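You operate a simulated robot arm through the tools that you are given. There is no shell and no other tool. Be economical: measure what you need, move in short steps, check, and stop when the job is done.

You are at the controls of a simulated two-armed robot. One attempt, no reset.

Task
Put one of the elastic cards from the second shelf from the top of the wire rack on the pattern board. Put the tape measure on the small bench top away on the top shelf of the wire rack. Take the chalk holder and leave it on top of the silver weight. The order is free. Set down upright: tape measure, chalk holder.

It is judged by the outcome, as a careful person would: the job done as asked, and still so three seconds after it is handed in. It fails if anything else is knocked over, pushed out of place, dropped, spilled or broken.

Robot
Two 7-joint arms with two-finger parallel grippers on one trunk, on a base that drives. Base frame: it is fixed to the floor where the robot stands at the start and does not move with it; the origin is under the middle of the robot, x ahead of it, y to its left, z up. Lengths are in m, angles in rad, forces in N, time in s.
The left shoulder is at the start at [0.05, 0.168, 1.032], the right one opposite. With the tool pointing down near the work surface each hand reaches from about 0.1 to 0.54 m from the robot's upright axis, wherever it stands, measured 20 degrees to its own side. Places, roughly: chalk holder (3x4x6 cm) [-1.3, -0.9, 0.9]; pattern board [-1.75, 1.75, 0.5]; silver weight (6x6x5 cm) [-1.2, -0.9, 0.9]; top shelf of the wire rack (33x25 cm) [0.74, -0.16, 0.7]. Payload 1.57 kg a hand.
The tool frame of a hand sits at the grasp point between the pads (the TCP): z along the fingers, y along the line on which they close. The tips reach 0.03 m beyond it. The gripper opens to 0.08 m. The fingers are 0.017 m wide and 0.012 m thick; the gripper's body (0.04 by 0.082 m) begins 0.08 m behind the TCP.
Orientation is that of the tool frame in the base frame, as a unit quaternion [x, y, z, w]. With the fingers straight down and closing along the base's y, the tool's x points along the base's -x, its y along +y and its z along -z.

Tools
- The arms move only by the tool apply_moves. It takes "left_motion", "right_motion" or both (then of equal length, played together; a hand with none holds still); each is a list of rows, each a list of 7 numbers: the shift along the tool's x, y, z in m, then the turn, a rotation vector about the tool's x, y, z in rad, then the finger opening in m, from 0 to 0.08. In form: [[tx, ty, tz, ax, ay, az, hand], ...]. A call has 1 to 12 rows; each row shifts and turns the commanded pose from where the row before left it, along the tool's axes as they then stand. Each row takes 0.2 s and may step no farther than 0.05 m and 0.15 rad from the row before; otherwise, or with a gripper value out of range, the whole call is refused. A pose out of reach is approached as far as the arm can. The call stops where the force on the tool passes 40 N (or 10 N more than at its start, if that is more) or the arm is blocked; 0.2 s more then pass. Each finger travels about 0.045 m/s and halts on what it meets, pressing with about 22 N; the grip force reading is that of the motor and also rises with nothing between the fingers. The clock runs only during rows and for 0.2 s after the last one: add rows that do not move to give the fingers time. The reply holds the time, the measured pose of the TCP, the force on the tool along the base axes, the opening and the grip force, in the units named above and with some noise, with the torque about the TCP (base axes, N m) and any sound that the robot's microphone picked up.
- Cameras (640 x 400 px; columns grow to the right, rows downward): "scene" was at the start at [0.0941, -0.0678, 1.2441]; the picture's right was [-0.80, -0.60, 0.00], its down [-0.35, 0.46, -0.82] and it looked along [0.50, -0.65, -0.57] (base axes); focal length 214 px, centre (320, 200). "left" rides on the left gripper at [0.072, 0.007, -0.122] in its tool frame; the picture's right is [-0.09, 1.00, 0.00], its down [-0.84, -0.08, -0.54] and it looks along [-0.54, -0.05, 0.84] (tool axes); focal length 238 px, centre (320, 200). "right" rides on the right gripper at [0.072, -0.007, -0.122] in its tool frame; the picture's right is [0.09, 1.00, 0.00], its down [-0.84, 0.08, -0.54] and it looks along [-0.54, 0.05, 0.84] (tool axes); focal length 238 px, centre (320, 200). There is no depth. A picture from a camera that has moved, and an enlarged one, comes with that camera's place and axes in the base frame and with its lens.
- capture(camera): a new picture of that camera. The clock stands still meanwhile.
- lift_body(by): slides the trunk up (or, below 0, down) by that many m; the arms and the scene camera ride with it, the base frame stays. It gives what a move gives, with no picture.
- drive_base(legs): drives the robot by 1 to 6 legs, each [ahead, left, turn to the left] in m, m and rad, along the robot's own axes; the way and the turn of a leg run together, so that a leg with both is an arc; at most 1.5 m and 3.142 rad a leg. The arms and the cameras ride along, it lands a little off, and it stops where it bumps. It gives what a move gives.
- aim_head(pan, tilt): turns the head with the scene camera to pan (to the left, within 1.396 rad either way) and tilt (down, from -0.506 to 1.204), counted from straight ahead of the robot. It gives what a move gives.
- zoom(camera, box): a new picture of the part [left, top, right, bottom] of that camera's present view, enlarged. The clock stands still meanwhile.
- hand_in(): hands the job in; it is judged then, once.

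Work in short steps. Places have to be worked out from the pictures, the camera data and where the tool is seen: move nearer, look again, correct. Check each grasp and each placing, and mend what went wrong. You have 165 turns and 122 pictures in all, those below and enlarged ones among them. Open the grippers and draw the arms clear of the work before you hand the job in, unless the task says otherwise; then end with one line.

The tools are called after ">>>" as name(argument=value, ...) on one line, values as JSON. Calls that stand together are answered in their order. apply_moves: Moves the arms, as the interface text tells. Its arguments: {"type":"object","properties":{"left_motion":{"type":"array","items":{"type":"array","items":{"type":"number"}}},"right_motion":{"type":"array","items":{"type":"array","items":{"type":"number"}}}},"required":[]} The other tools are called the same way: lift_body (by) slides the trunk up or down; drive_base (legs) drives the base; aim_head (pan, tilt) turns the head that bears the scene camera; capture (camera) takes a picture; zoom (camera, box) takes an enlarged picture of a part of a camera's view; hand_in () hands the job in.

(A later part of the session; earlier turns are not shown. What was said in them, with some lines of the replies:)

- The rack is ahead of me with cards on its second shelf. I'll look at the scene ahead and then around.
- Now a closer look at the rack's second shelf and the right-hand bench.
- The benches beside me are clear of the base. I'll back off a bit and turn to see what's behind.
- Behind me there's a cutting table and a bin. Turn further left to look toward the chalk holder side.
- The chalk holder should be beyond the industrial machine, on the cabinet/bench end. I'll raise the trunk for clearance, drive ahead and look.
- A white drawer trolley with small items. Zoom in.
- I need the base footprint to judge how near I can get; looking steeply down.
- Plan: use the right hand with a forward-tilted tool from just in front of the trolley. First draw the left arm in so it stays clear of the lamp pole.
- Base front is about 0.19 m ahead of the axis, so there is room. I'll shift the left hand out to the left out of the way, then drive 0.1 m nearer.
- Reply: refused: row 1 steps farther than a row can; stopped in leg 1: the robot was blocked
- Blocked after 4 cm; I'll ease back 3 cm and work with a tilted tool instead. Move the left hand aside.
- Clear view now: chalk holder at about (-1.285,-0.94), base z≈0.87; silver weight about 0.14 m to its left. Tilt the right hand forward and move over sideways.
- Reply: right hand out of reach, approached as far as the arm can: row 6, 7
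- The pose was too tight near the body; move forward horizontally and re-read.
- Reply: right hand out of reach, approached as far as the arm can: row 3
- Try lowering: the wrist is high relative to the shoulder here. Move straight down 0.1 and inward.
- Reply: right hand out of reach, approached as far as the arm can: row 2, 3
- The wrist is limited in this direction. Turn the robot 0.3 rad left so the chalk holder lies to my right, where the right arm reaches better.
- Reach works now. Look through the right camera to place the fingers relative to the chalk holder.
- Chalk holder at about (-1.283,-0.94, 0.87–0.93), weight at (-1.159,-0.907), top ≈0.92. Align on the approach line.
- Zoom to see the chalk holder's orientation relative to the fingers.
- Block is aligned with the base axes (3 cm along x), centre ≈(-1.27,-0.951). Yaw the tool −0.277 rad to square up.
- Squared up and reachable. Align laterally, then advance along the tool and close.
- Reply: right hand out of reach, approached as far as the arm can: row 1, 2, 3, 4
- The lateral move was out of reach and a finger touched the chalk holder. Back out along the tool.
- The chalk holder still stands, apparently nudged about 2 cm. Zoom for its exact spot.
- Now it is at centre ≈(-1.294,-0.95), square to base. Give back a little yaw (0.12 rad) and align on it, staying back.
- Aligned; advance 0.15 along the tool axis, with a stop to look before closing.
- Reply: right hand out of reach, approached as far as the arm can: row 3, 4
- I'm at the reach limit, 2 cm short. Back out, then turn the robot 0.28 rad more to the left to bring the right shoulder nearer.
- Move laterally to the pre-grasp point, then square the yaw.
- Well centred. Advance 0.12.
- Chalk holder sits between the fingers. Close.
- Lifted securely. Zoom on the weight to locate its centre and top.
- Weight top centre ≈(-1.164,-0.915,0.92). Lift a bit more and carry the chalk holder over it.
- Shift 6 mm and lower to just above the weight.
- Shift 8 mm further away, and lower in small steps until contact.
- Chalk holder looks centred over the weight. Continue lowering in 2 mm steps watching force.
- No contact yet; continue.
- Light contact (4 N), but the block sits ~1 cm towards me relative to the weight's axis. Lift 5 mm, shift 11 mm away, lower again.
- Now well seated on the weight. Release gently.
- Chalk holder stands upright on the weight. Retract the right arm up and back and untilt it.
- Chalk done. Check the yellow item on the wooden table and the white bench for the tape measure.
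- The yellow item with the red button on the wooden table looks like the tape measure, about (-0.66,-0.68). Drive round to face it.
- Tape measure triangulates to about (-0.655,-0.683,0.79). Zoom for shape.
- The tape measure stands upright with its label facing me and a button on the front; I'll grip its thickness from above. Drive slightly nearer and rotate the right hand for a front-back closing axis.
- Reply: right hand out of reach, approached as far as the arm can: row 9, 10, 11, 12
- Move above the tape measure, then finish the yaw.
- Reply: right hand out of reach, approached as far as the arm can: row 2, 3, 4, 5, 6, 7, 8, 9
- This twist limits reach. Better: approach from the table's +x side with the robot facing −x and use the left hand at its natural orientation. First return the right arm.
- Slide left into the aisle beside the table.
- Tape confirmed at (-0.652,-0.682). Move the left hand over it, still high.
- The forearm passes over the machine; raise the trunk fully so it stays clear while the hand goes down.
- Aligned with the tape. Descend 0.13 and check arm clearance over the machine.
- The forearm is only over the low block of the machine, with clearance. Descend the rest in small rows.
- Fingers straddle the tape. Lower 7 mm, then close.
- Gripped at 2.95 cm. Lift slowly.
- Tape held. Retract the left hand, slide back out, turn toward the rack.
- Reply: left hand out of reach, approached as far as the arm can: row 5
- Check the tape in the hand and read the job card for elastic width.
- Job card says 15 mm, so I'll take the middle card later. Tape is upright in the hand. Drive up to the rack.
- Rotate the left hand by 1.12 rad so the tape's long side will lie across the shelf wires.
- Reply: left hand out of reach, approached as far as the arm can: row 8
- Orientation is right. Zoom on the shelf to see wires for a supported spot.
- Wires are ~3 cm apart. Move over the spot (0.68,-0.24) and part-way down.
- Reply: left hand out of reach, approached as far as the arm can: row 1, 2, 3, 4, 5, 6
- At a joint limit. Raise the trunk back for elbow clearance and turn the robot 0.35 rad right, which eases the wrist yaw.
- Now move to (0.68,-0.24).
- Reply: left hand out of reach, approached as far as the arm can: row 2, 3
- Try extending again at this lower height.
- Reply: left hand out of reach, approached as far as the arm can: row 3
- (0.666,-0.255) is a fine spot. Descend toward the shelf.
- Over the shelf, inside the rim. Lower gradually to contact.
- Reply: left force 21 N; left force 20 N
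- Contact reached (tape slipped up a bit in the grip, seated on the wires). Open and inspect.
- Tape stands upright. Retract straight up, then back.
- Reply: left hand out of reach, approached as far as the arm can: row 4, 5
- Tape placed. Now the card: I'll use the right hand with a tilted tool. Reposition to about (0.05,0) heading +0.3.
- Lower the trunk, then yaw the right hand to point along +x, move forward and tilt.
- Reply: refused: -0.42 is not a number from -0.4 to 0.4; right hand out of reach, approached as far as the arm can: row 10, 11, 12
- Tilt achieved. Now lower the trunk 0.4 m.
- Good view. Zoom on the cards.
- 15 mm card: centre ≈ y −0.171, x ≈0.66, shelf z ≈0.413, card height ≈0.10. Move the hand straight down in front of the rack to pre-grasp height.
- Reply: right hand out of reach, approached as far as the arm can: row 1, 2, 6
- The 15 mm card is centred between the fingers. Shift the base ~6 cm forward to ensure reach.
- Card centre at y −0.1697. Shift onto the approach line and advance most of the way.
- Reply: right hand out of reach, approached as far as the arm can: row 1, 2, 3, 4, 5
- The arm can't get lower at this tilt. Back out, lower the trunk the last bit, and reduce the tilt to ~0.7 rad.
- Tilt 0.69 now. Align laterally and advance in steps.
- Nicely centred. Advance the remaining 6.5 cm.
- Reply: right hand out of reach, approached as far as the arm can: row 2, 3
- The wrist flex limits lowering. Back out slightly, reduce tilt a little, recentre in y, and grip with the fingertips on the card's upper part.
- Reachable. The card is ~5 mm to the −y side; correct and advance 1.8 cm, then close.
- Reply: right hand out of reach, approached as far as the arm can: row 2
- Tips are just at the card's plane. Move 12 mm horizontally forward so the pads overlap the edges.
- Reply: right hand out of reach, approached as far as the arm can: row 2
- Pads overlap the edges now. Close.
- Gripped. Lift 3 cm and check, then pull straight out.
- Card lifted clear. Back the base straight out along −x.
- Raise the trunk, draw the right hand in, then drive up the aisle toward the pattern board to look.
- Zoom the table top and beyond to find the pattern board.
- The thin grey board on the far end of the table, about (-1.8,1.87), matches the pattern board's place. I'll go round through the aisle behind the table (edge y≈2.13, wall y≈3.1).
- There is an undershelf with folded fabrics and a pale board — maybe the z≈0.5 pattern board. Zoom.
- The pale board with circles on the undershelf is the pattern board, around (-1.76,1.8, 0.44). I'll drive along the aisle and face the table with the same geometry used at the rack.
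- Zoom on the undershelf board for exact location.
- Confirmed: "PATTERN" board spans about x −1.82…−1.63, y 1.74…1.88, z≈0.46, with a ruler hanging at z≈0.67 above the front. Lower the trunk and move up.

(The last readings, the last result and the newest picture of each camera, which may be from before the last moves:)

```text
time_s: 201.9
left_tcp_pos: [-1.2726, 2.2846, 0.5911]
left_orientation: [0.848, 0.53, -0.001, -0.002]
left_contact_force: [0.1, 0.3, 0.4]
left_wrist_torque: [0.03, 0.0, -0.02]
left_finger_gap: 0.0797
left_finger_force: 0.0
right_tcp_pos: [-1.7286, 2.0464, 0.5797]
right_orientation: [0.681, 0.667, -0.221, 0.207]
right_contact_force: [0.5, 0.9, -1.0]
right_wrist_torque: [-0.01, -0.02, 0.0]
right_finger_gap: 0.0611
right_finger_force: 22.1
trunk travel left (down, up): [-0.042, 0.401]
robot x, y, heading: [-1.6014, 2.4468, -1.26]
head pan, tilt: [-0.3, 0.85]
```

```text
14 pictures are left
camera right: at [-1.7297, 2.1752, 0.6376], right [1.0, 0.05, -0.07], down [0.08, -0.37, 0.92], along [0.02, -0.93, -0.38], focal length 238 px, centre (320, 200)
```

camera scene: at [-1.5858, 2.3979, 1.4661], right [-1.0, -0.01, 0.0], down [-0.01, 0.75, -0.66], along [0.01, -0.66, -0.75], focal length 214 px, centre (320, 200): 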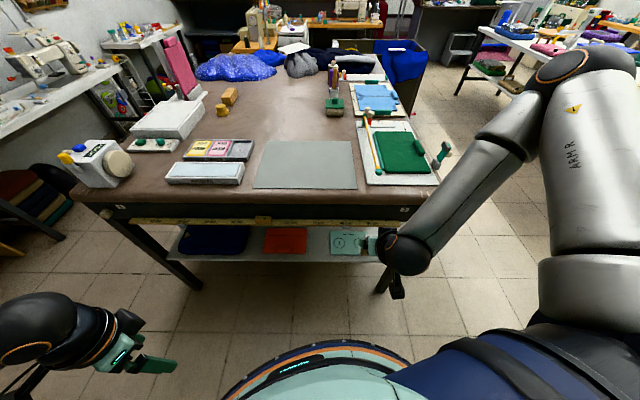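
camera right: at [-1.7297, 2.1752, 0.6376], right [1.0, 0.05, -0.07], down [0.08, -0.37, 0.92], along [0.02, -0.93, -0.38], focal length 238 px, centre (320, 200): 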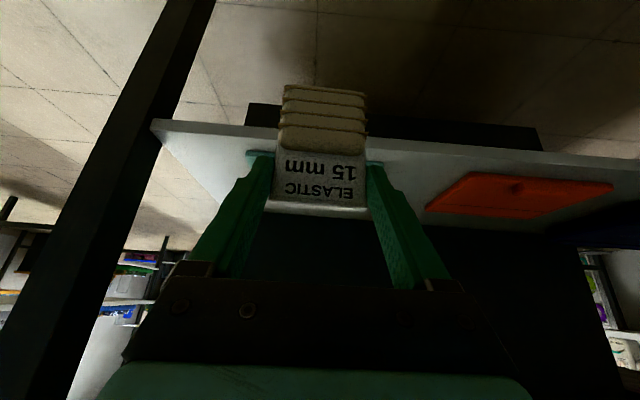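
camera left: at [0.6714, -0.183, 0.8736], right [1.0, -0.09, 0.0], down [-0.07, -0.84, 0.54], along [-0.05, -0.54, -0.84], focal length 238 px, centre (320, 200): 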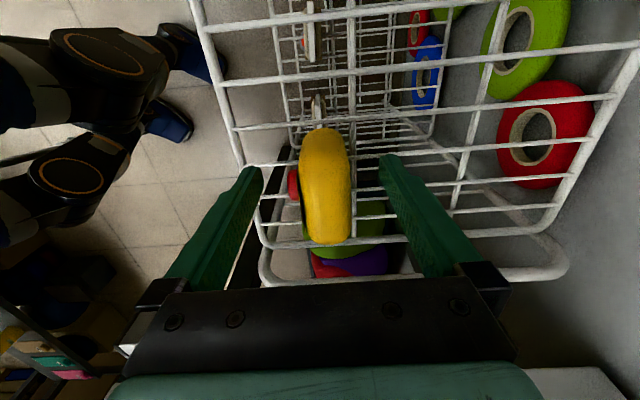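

Well aligned over the board laterally. Move the card in horizontally by 0.18 m.

>>> apply_moves(right_motion=[[-0.0368, 0, 0.0259, 0, 0, 0, 0.05], [-0.0368, 0, 0.0259, 0, 0, 0, 0.05], [-0.0368, 0, 0.0259, 0, 0, 0, 0.05], [-0.0368, 0, 0.0259, 0, 0, 0, 0.05]])

>>> capture(camera="right")

>>> zoom(camera="scene", box=[280, 120, 440, 240])

```text
time_s: 202.9
left_tcp_pos: [-1.273, 2.2837, 0.5909]
left_orientation: [0.848, 0.529, -0.001, -0.001]
left_contact_force: [-0.1, 0.0, 0.3]
left_wrist_torque: [0.05, 0.01, -0.01]
left_finger_gap: 0.08
left_finger_force: 0.1
right_tcp_pos: [-1.7323, 1.8666, 0.5808]
right_orientation: [0.681, 0.667, -0.22, 0.206]
right_contact_force: [0.6, -0.6, -0.2]
right_wrist_torque: [0.04, 0.0, 0.02]
right_finger_gap: 0.0609
right_finger_force: 22.0
trunk travel left (down, up): [-0.042, 0.401]
robot x, y, heading: [-1.5973, 2.4473, -1.255]
head pan, tilt: [-0.3, 0.85]
```

```text
13 pictures are left
camera right: at [-1.7341, 1.9957, 0.6394], right [1.0, 0.05, -0.07], down [0.08, -0.37, 0.92], along [0.02, -0.93, -0.38], focal length 238 px, centre (320, 200)
```

right: 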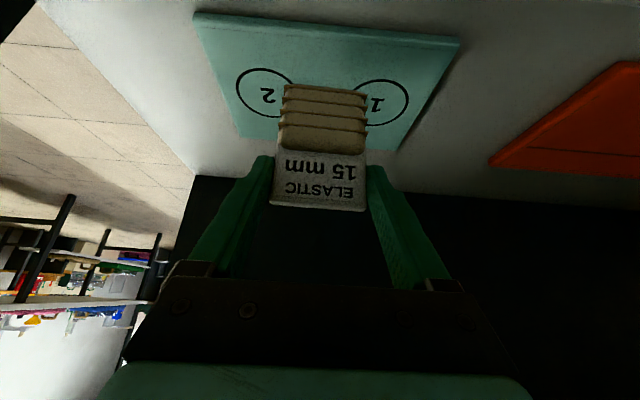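

```text
3.33 times, centred on (360, 180) of scene
camera zoom: at [-1.5853, 2.3324, 1.0661], right [-1.0, -0.01, 0.0], down [-0.01, 0.75, -0.66], along [0.01, -0.66, -0.75], focal length 715 px, centre (187, 267)
```

zoom: 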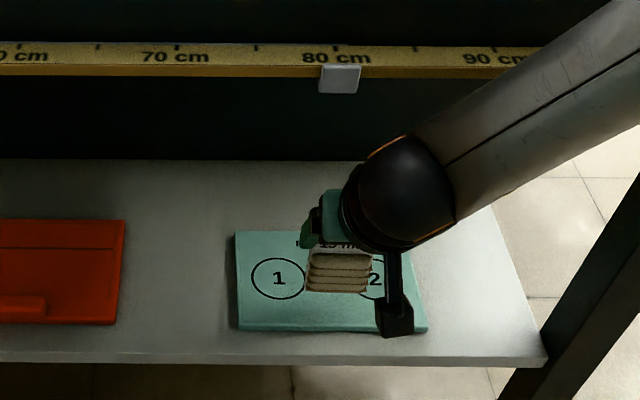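

The card is over the board. Move 1.5 cm further in and start lowering.

>>> apply_moves(right_motion=[[-0.0037, 0, 0.0209, 0, 0, 0, 0.05], [0.0029, 0, 0.0041, 0, 0, 0, 0.05]])

>>> apply_moves(right_motion=[[0.0023, 0, 0.0033, 0, 0, 0, 0.05]])

>>> zoom(camera="scene", box=[320, 160, 416, 220])

```text
time_s: 203.5
left_tcp_pos: [-1.2718, 2.2821, 0.5892]
left_orientation: [0.849, 0.528, -0.001, -0.001]
left_contact_force: [0.3, -0.2, 0.6]
left_wrist_torque: [0.0, 0.0, 0.01]
left_finger_gap: 0.08
left_finger_force: 0.0
right_tcp_pos: [-1.7307, 1.8513, 0.5605]
right_orientation: [0.681, 0.667, -0.221, 0.207]
right_contact_force: [0.2, 0.2, -0.1]
right_wrist_torque: [0.02, 0.02, -0.01]
right_finger_gap: 0.061
right_finger_force: 22.0
trunk travel left (down, up): [-0.042, 0.401]
robot x, y, heading: [-1.6008, 2.4469, -1.257]
head pan, tilt: [-0.3, 0.85]
```

```text
time_s: 203.9
left_tcp_pos: [-1.2718, 2.283, 0.5899]
left_orientation: [0.848, 0.53, -0.001, -0.002]
left_contact_force: [-0.2, 0.3, 0.0]
left_wrist_torque: [-0.01, 0.0, -0.02]
left_finger_gap: 0.0799
left_finger_force: 0.1
right_tcp_pos: [-1.7321, 1.8522, 0.5574]
right_orientation: [0.681, 0.667, -0.22, 0.206]
right_contact_force: [0.2, 0.4, 0.0]
right_wrist_torque: [0.02, 0.0, -0.02]
right_finger_gap: 0.0612
right_finger_force: 21.8
trunk travel left (down, up): [-0.042, 0.401]
robot x, y, heading: [-1.5977, 2.4473, -1.264]
head pan, tilt: [-0.3, 0.85]
```

```text
6.67 times, centred on (368, 190) of scene
camera zoom: at [-1.5852, 2.3324, 1.0661], right [-1.0, -0.01, 0.0], down [-0.01, 0.75, -0.66], along [0.01, -0.66, -0.75], focal length 1430 px, centre (0, 267)
```

zoom: 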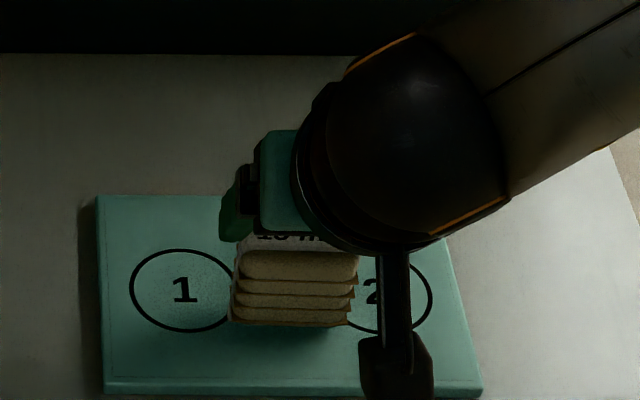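

Not touching yet. Continue down in small steps, watching the force.

>>> apply_moves(right_motion=[[0.0017, 0, 0.0025, 0, 0, 0, 0.05], [0.0012, 0, 0.0016, 0, 0, 0, 0.05]])

>>> apply_moves(right_motion=[[0.0012, 0, 0.0016, 0, 0, 0, 0.05], [0.0012, 0, 0.0016, 0, 0, 0, 0.05]])

>>> apply_moves(right_motion=[[0.0012, 0, 0.0016, 0, 0, 0, 0.05], [0.0012, 0, 0.0016, 0, 0, 0, 0.05]])

```text
time_s: 204.5
left_tcp_pos: [-1.2727, 2.2834, 0.59]
left_orientation: [0.848, 0.53, -0.001, -0.002]
left_contact_force: [-0.7, -0.1, -0.9]
left_wrist_torque: [0.0, 0.02, -0.01]
left_finger_gap: 0.0799
left_finger_force: 0.0
right_tcp_pos: [-1.7356, 1.8525, 0.5551]
right_orientation: [0.681, 0.668, -0.219, 0.207]
right_contact_force: [-0.4, -0.1, -0.3]
right_wrist_torque: [0.02, 0.02, -0.04]
right_finger_gap: 0.0608
right_finger_force: 21.5
right hand out of reach, approached as far as the arm can: row 1
trunk travel left (down, up): [-0.042, 0.401]
robot x, y, heading: [-1.5963, 2.447, -1.257]
head pan, tilt: [-0.3, 0.85]
```

```text
time_s: 205.1
left_tcp_pos: [-1.272, 2.2829, 0.5902]
left_orientation: [0.849, 0.529, -0.001, -0.002]
left_contact_force: [-0.6, 0.5, 0.3]
left_wrist_torque: [0.0, -0.03, 0.0]
left_finger_gap: 0.0797
left_finger_force: 0.1
right_tcp_pos: [-1.737, 1.8532, 0.5534]
right_orientation: [0.681, 0.668, -0.22, 0.207]
right_contact_force: [-0.2, 0.1, -0.9]
right_wrist_torque: [-0.02, 0.01, 0.0]
right_finger_gap: 0.0606
right_finger_force: 22.3
right hand out of reach, approached as far as the arm can: row 2
trunk travel left (down, up): [-0.042, 0.401]
robot x, y, heading: [-1.6005, 2.4453, -1.259]
head pan, tilt: [-0.3, 0.85]
```

```text
time_s: 205.7
left_tcp_pos: [-1.2725, 2.2823, 0.59]
left_orientation: [0.849, 0.529, -0.001, -0.002]
left_contact_force: [-0.5, -1.0, -0.2]
left_wrist_torque: [0.04, 0.01, -0.01]
left_finger_gap: 0.0799
left_finger_force: 0.1
right_tcp_pos: [-1.7389, 1.8541, 0.5524]
right_orientation: [0.68, 0.667, -0.22, 0.208]
right_contact_force: [-0.1, 0.5, 1.7]
right_wrist_torque: [0.0, -0.05, 0.01]
right_finger_gap: 0.0612
right_finger_force: 22.5
trunk travel left (down, up): [-0.042, 0.401]
robot x, y, heading: [-1.5948, 2.4411, -1.264]
head pan, tilt: [-0.3, 0.85]
```

Near the arm's limit; use the trunk for the last millimetres.

>>> lift_body(by=-0.003)

>>> zoom(camera="right", box=[220, 0, 420, 125])

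```text
time_s: 206.2
left_tcp_pos: [-1.2719, 2.2838, 0.5878]
left_orientation: [0.849, 0.529, -0.001, -0.001]
left_contact_force: [0.1, -0.1, 0.3]
left_wrist_torque: [-0.01, 0.0, -0.04]
left_finger_gap: 0.08
left_finger_force: 0.1
right_tcp_pos: [-1.7395, 1.8535, 0.5516]
right_orientation: [0.68, 0.667, -0.222, 0.209]
right_contact_force: [-2.0, 2.6, 14.8]
right_wrist_torque: [0.07, -0.23, 0.06]
right_finger_gap: 0.0608
right_finger_force: 21.4
trunk travel left (down, up): [-0.039, 0.404]
robot x, y, heading: [-1.6047, 2.4456, -1.256]
head pan, tilt: [-0.3, 0.85]
```

```text
3.20 times, centred on (320, 62) of right
camera zoom: at [-1.7409, 1.9833, 0.6094], right [1.0, 0.05, -0.07], down [0.08, -0.37, 0.93], along [0.02, -0.93, -0.37], focal length 763 px, centre (320, 640)
```

zoom: 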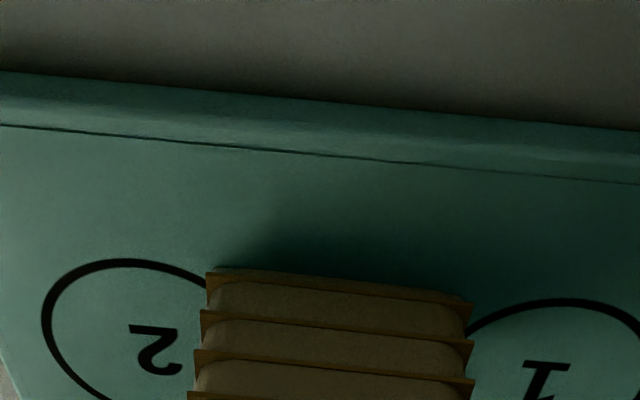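

Contact (≈15 N). Release gently.

>>> apply_moves(right_motion=[[-0.0006, 0, -0.0008, 0, 0, 0, 0.062], [0, 0, 0, 0, 0, 0, 0.066], [0, 0, 0, 0, 0, 0, 0.072], [0, 0, 0, 0, 0, 0, 0.08], [0, 0, 0, 0, 0, 0, 0.08]])

>>> capture(camera="right")

```text
time_s: 207.4
left_tcp_pos: [-1.2717, 2.2829, 0.5859]
left_orientation: [0.848, 0.53, -0.001, -0.001]
left_contact_force: [0.3, 0.2, 0.2]
left_wrist_torque: [0.02, -0.03, 0.01]
left_finger_gap: 0.08
left_finger_force: 0.0
right_tcp_pos: [-1.7393, 1.8541, 0.55]
right_orientation: [0.681, 0.667, -0.22, 0.206]
right_contact_force: [0.1, 0.4, 0.3]
right_wrist_torque: [0.01, -0.01, 0.01]
right_finger_gap: 0.0799
right_finger_force: 0.1
trunk travel left (down, up): [-0.039, 0.404]
robot x, y, heading: [-1.5991, 2.4462, -1.26]
head pan, tilt: [-0.3, 0.85]
```

```text
9 pictures are left
camera right: at [-1.7414, 1.9834, 0.6089], right [1.0, 0.05, -0.07], down [0.08, -0.37, 0.92], along [0.02, -0.93, -0.38], focal length 238 px, centre (320, 200)
```

right: 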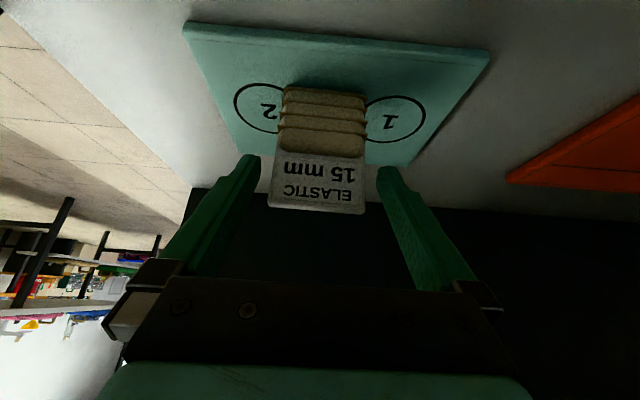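

Card stands free on the board. Withdraw the hand horizontally back.

>>> apply_moves(right_motion=[[0.012, 0, -0.0085, 0, 0, 0, 0.08], [0.02, 0, -0.0145, 0, 0, 0, 0.08], [0.0368, 0, -0.0259, 0, 0, 0, 0.08], [0.0368, 0, -0.0259, 0, 0, 0, 0.08]])

>>> capture(camera="right")

```text
time_s: 208.4
left_tcp_pos: [-1.2731, 2.2824, 0.5874]
left_orientation: [0.849, 0.529, -0.001, -0.001]
left_contact_force: [-0.4, 0.6, 0.5]
left_wrist_torque: [0.0, -0.01, -0.01]
left_finger_gap: 0.0801
left_finger_force: 0.0
right_tcp_pos: [-1.735, 1.9846, 0.5504]
right_orientation: [0.681, 0.667, -0.22, 0.208]
right_contact_force: [-0.5, -0.2, -0.4]
right_wrist_torque: [0.03, 0.01, 0.01]
right_finger_gap: 0.0801
right_finger_force: 0.0
trunk travel left (down, up): [-0.039, 0.404]
robot x, y, heading: [-1.5986, 2.4472, -1.258]
head pan, tilt: [-0.3, 0.85]
```

```text
8 pictures are left
camera right: at [-1.7378, 2.1136, 0.6084], right [1.0, 0.05, -0.06], down [0.08, -0.37, 0.92], along [0.02, -0.93, -0.38], focal length 238 px, centre (320, 200)
```

right: 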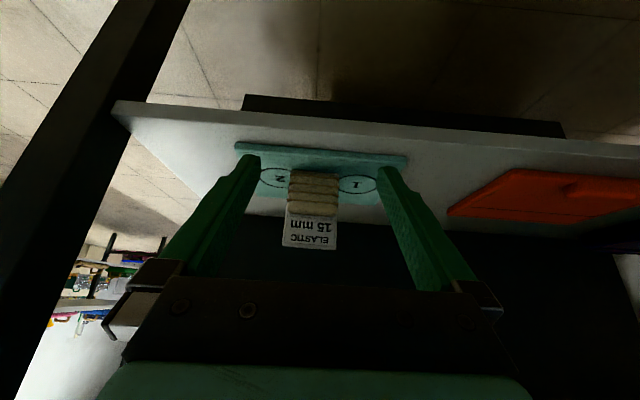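

The card stands on the pattern board and the hand is out. Back off a little and take a last look.

>>> drive_base(legs=[[-0.12, 0, 0]])

>>> capture(camera="scene")

```text
time_s: 209.7
left_tcp_pos: [-1.3087, 2.3964, 0.5871]
left_orientation: [0.85, 0.527, -0.001, -0.001]
left_contact_force: [-0.1, -0.2, 0.4]
left_wrist_torque: [0.01, -0.01, 0.01]
left_finger_gap: 0.0798
left_finger_force: 0.0
right_tcp_pos: [-1.7733, 2.0982, 0.5494]
right_orientation: [0.682, 0.666, -0.221, 0.206]
right_contact_force: [-0.3, -0.5, 0.6]
right_wrist_torque: [0.02, 0.01, 0.0]
right_finger_gap: 0.0802
right_finger_force: 0.0
trunk travel left (down, up): [-0.039, 0.404]
robot x, y, heading: [-1.6349, 2.5604, -1.265]
head pan, tilt: [-0.3, 0.85]
```

```text
7 pictures are left
camera scene: at [-1.6221, 2.4459, 1.0631], right [-1.0, -0.01, 0.0], down [-0.01, 0.75, -0.66], along [0.01, -0.66, -0.75], focal length 214 px, centre (320, 200)
```

scene: 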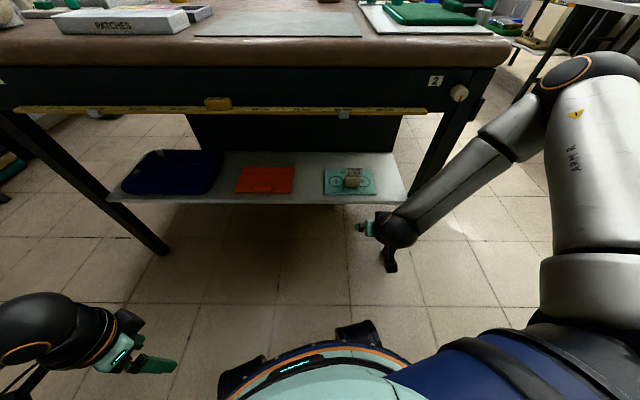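

The card stands on the pattern board, the grippers are open and the arms are clear, and the other two items are placed, so I'm handing in.

>>> hand_in()

```text
The job is handed in.
```

The job is handed in: the 15 mm elastic card stands on the pattern board, the tape measure is upright on the rack's top shelf, and the chalk holder is upright on the silver weight.
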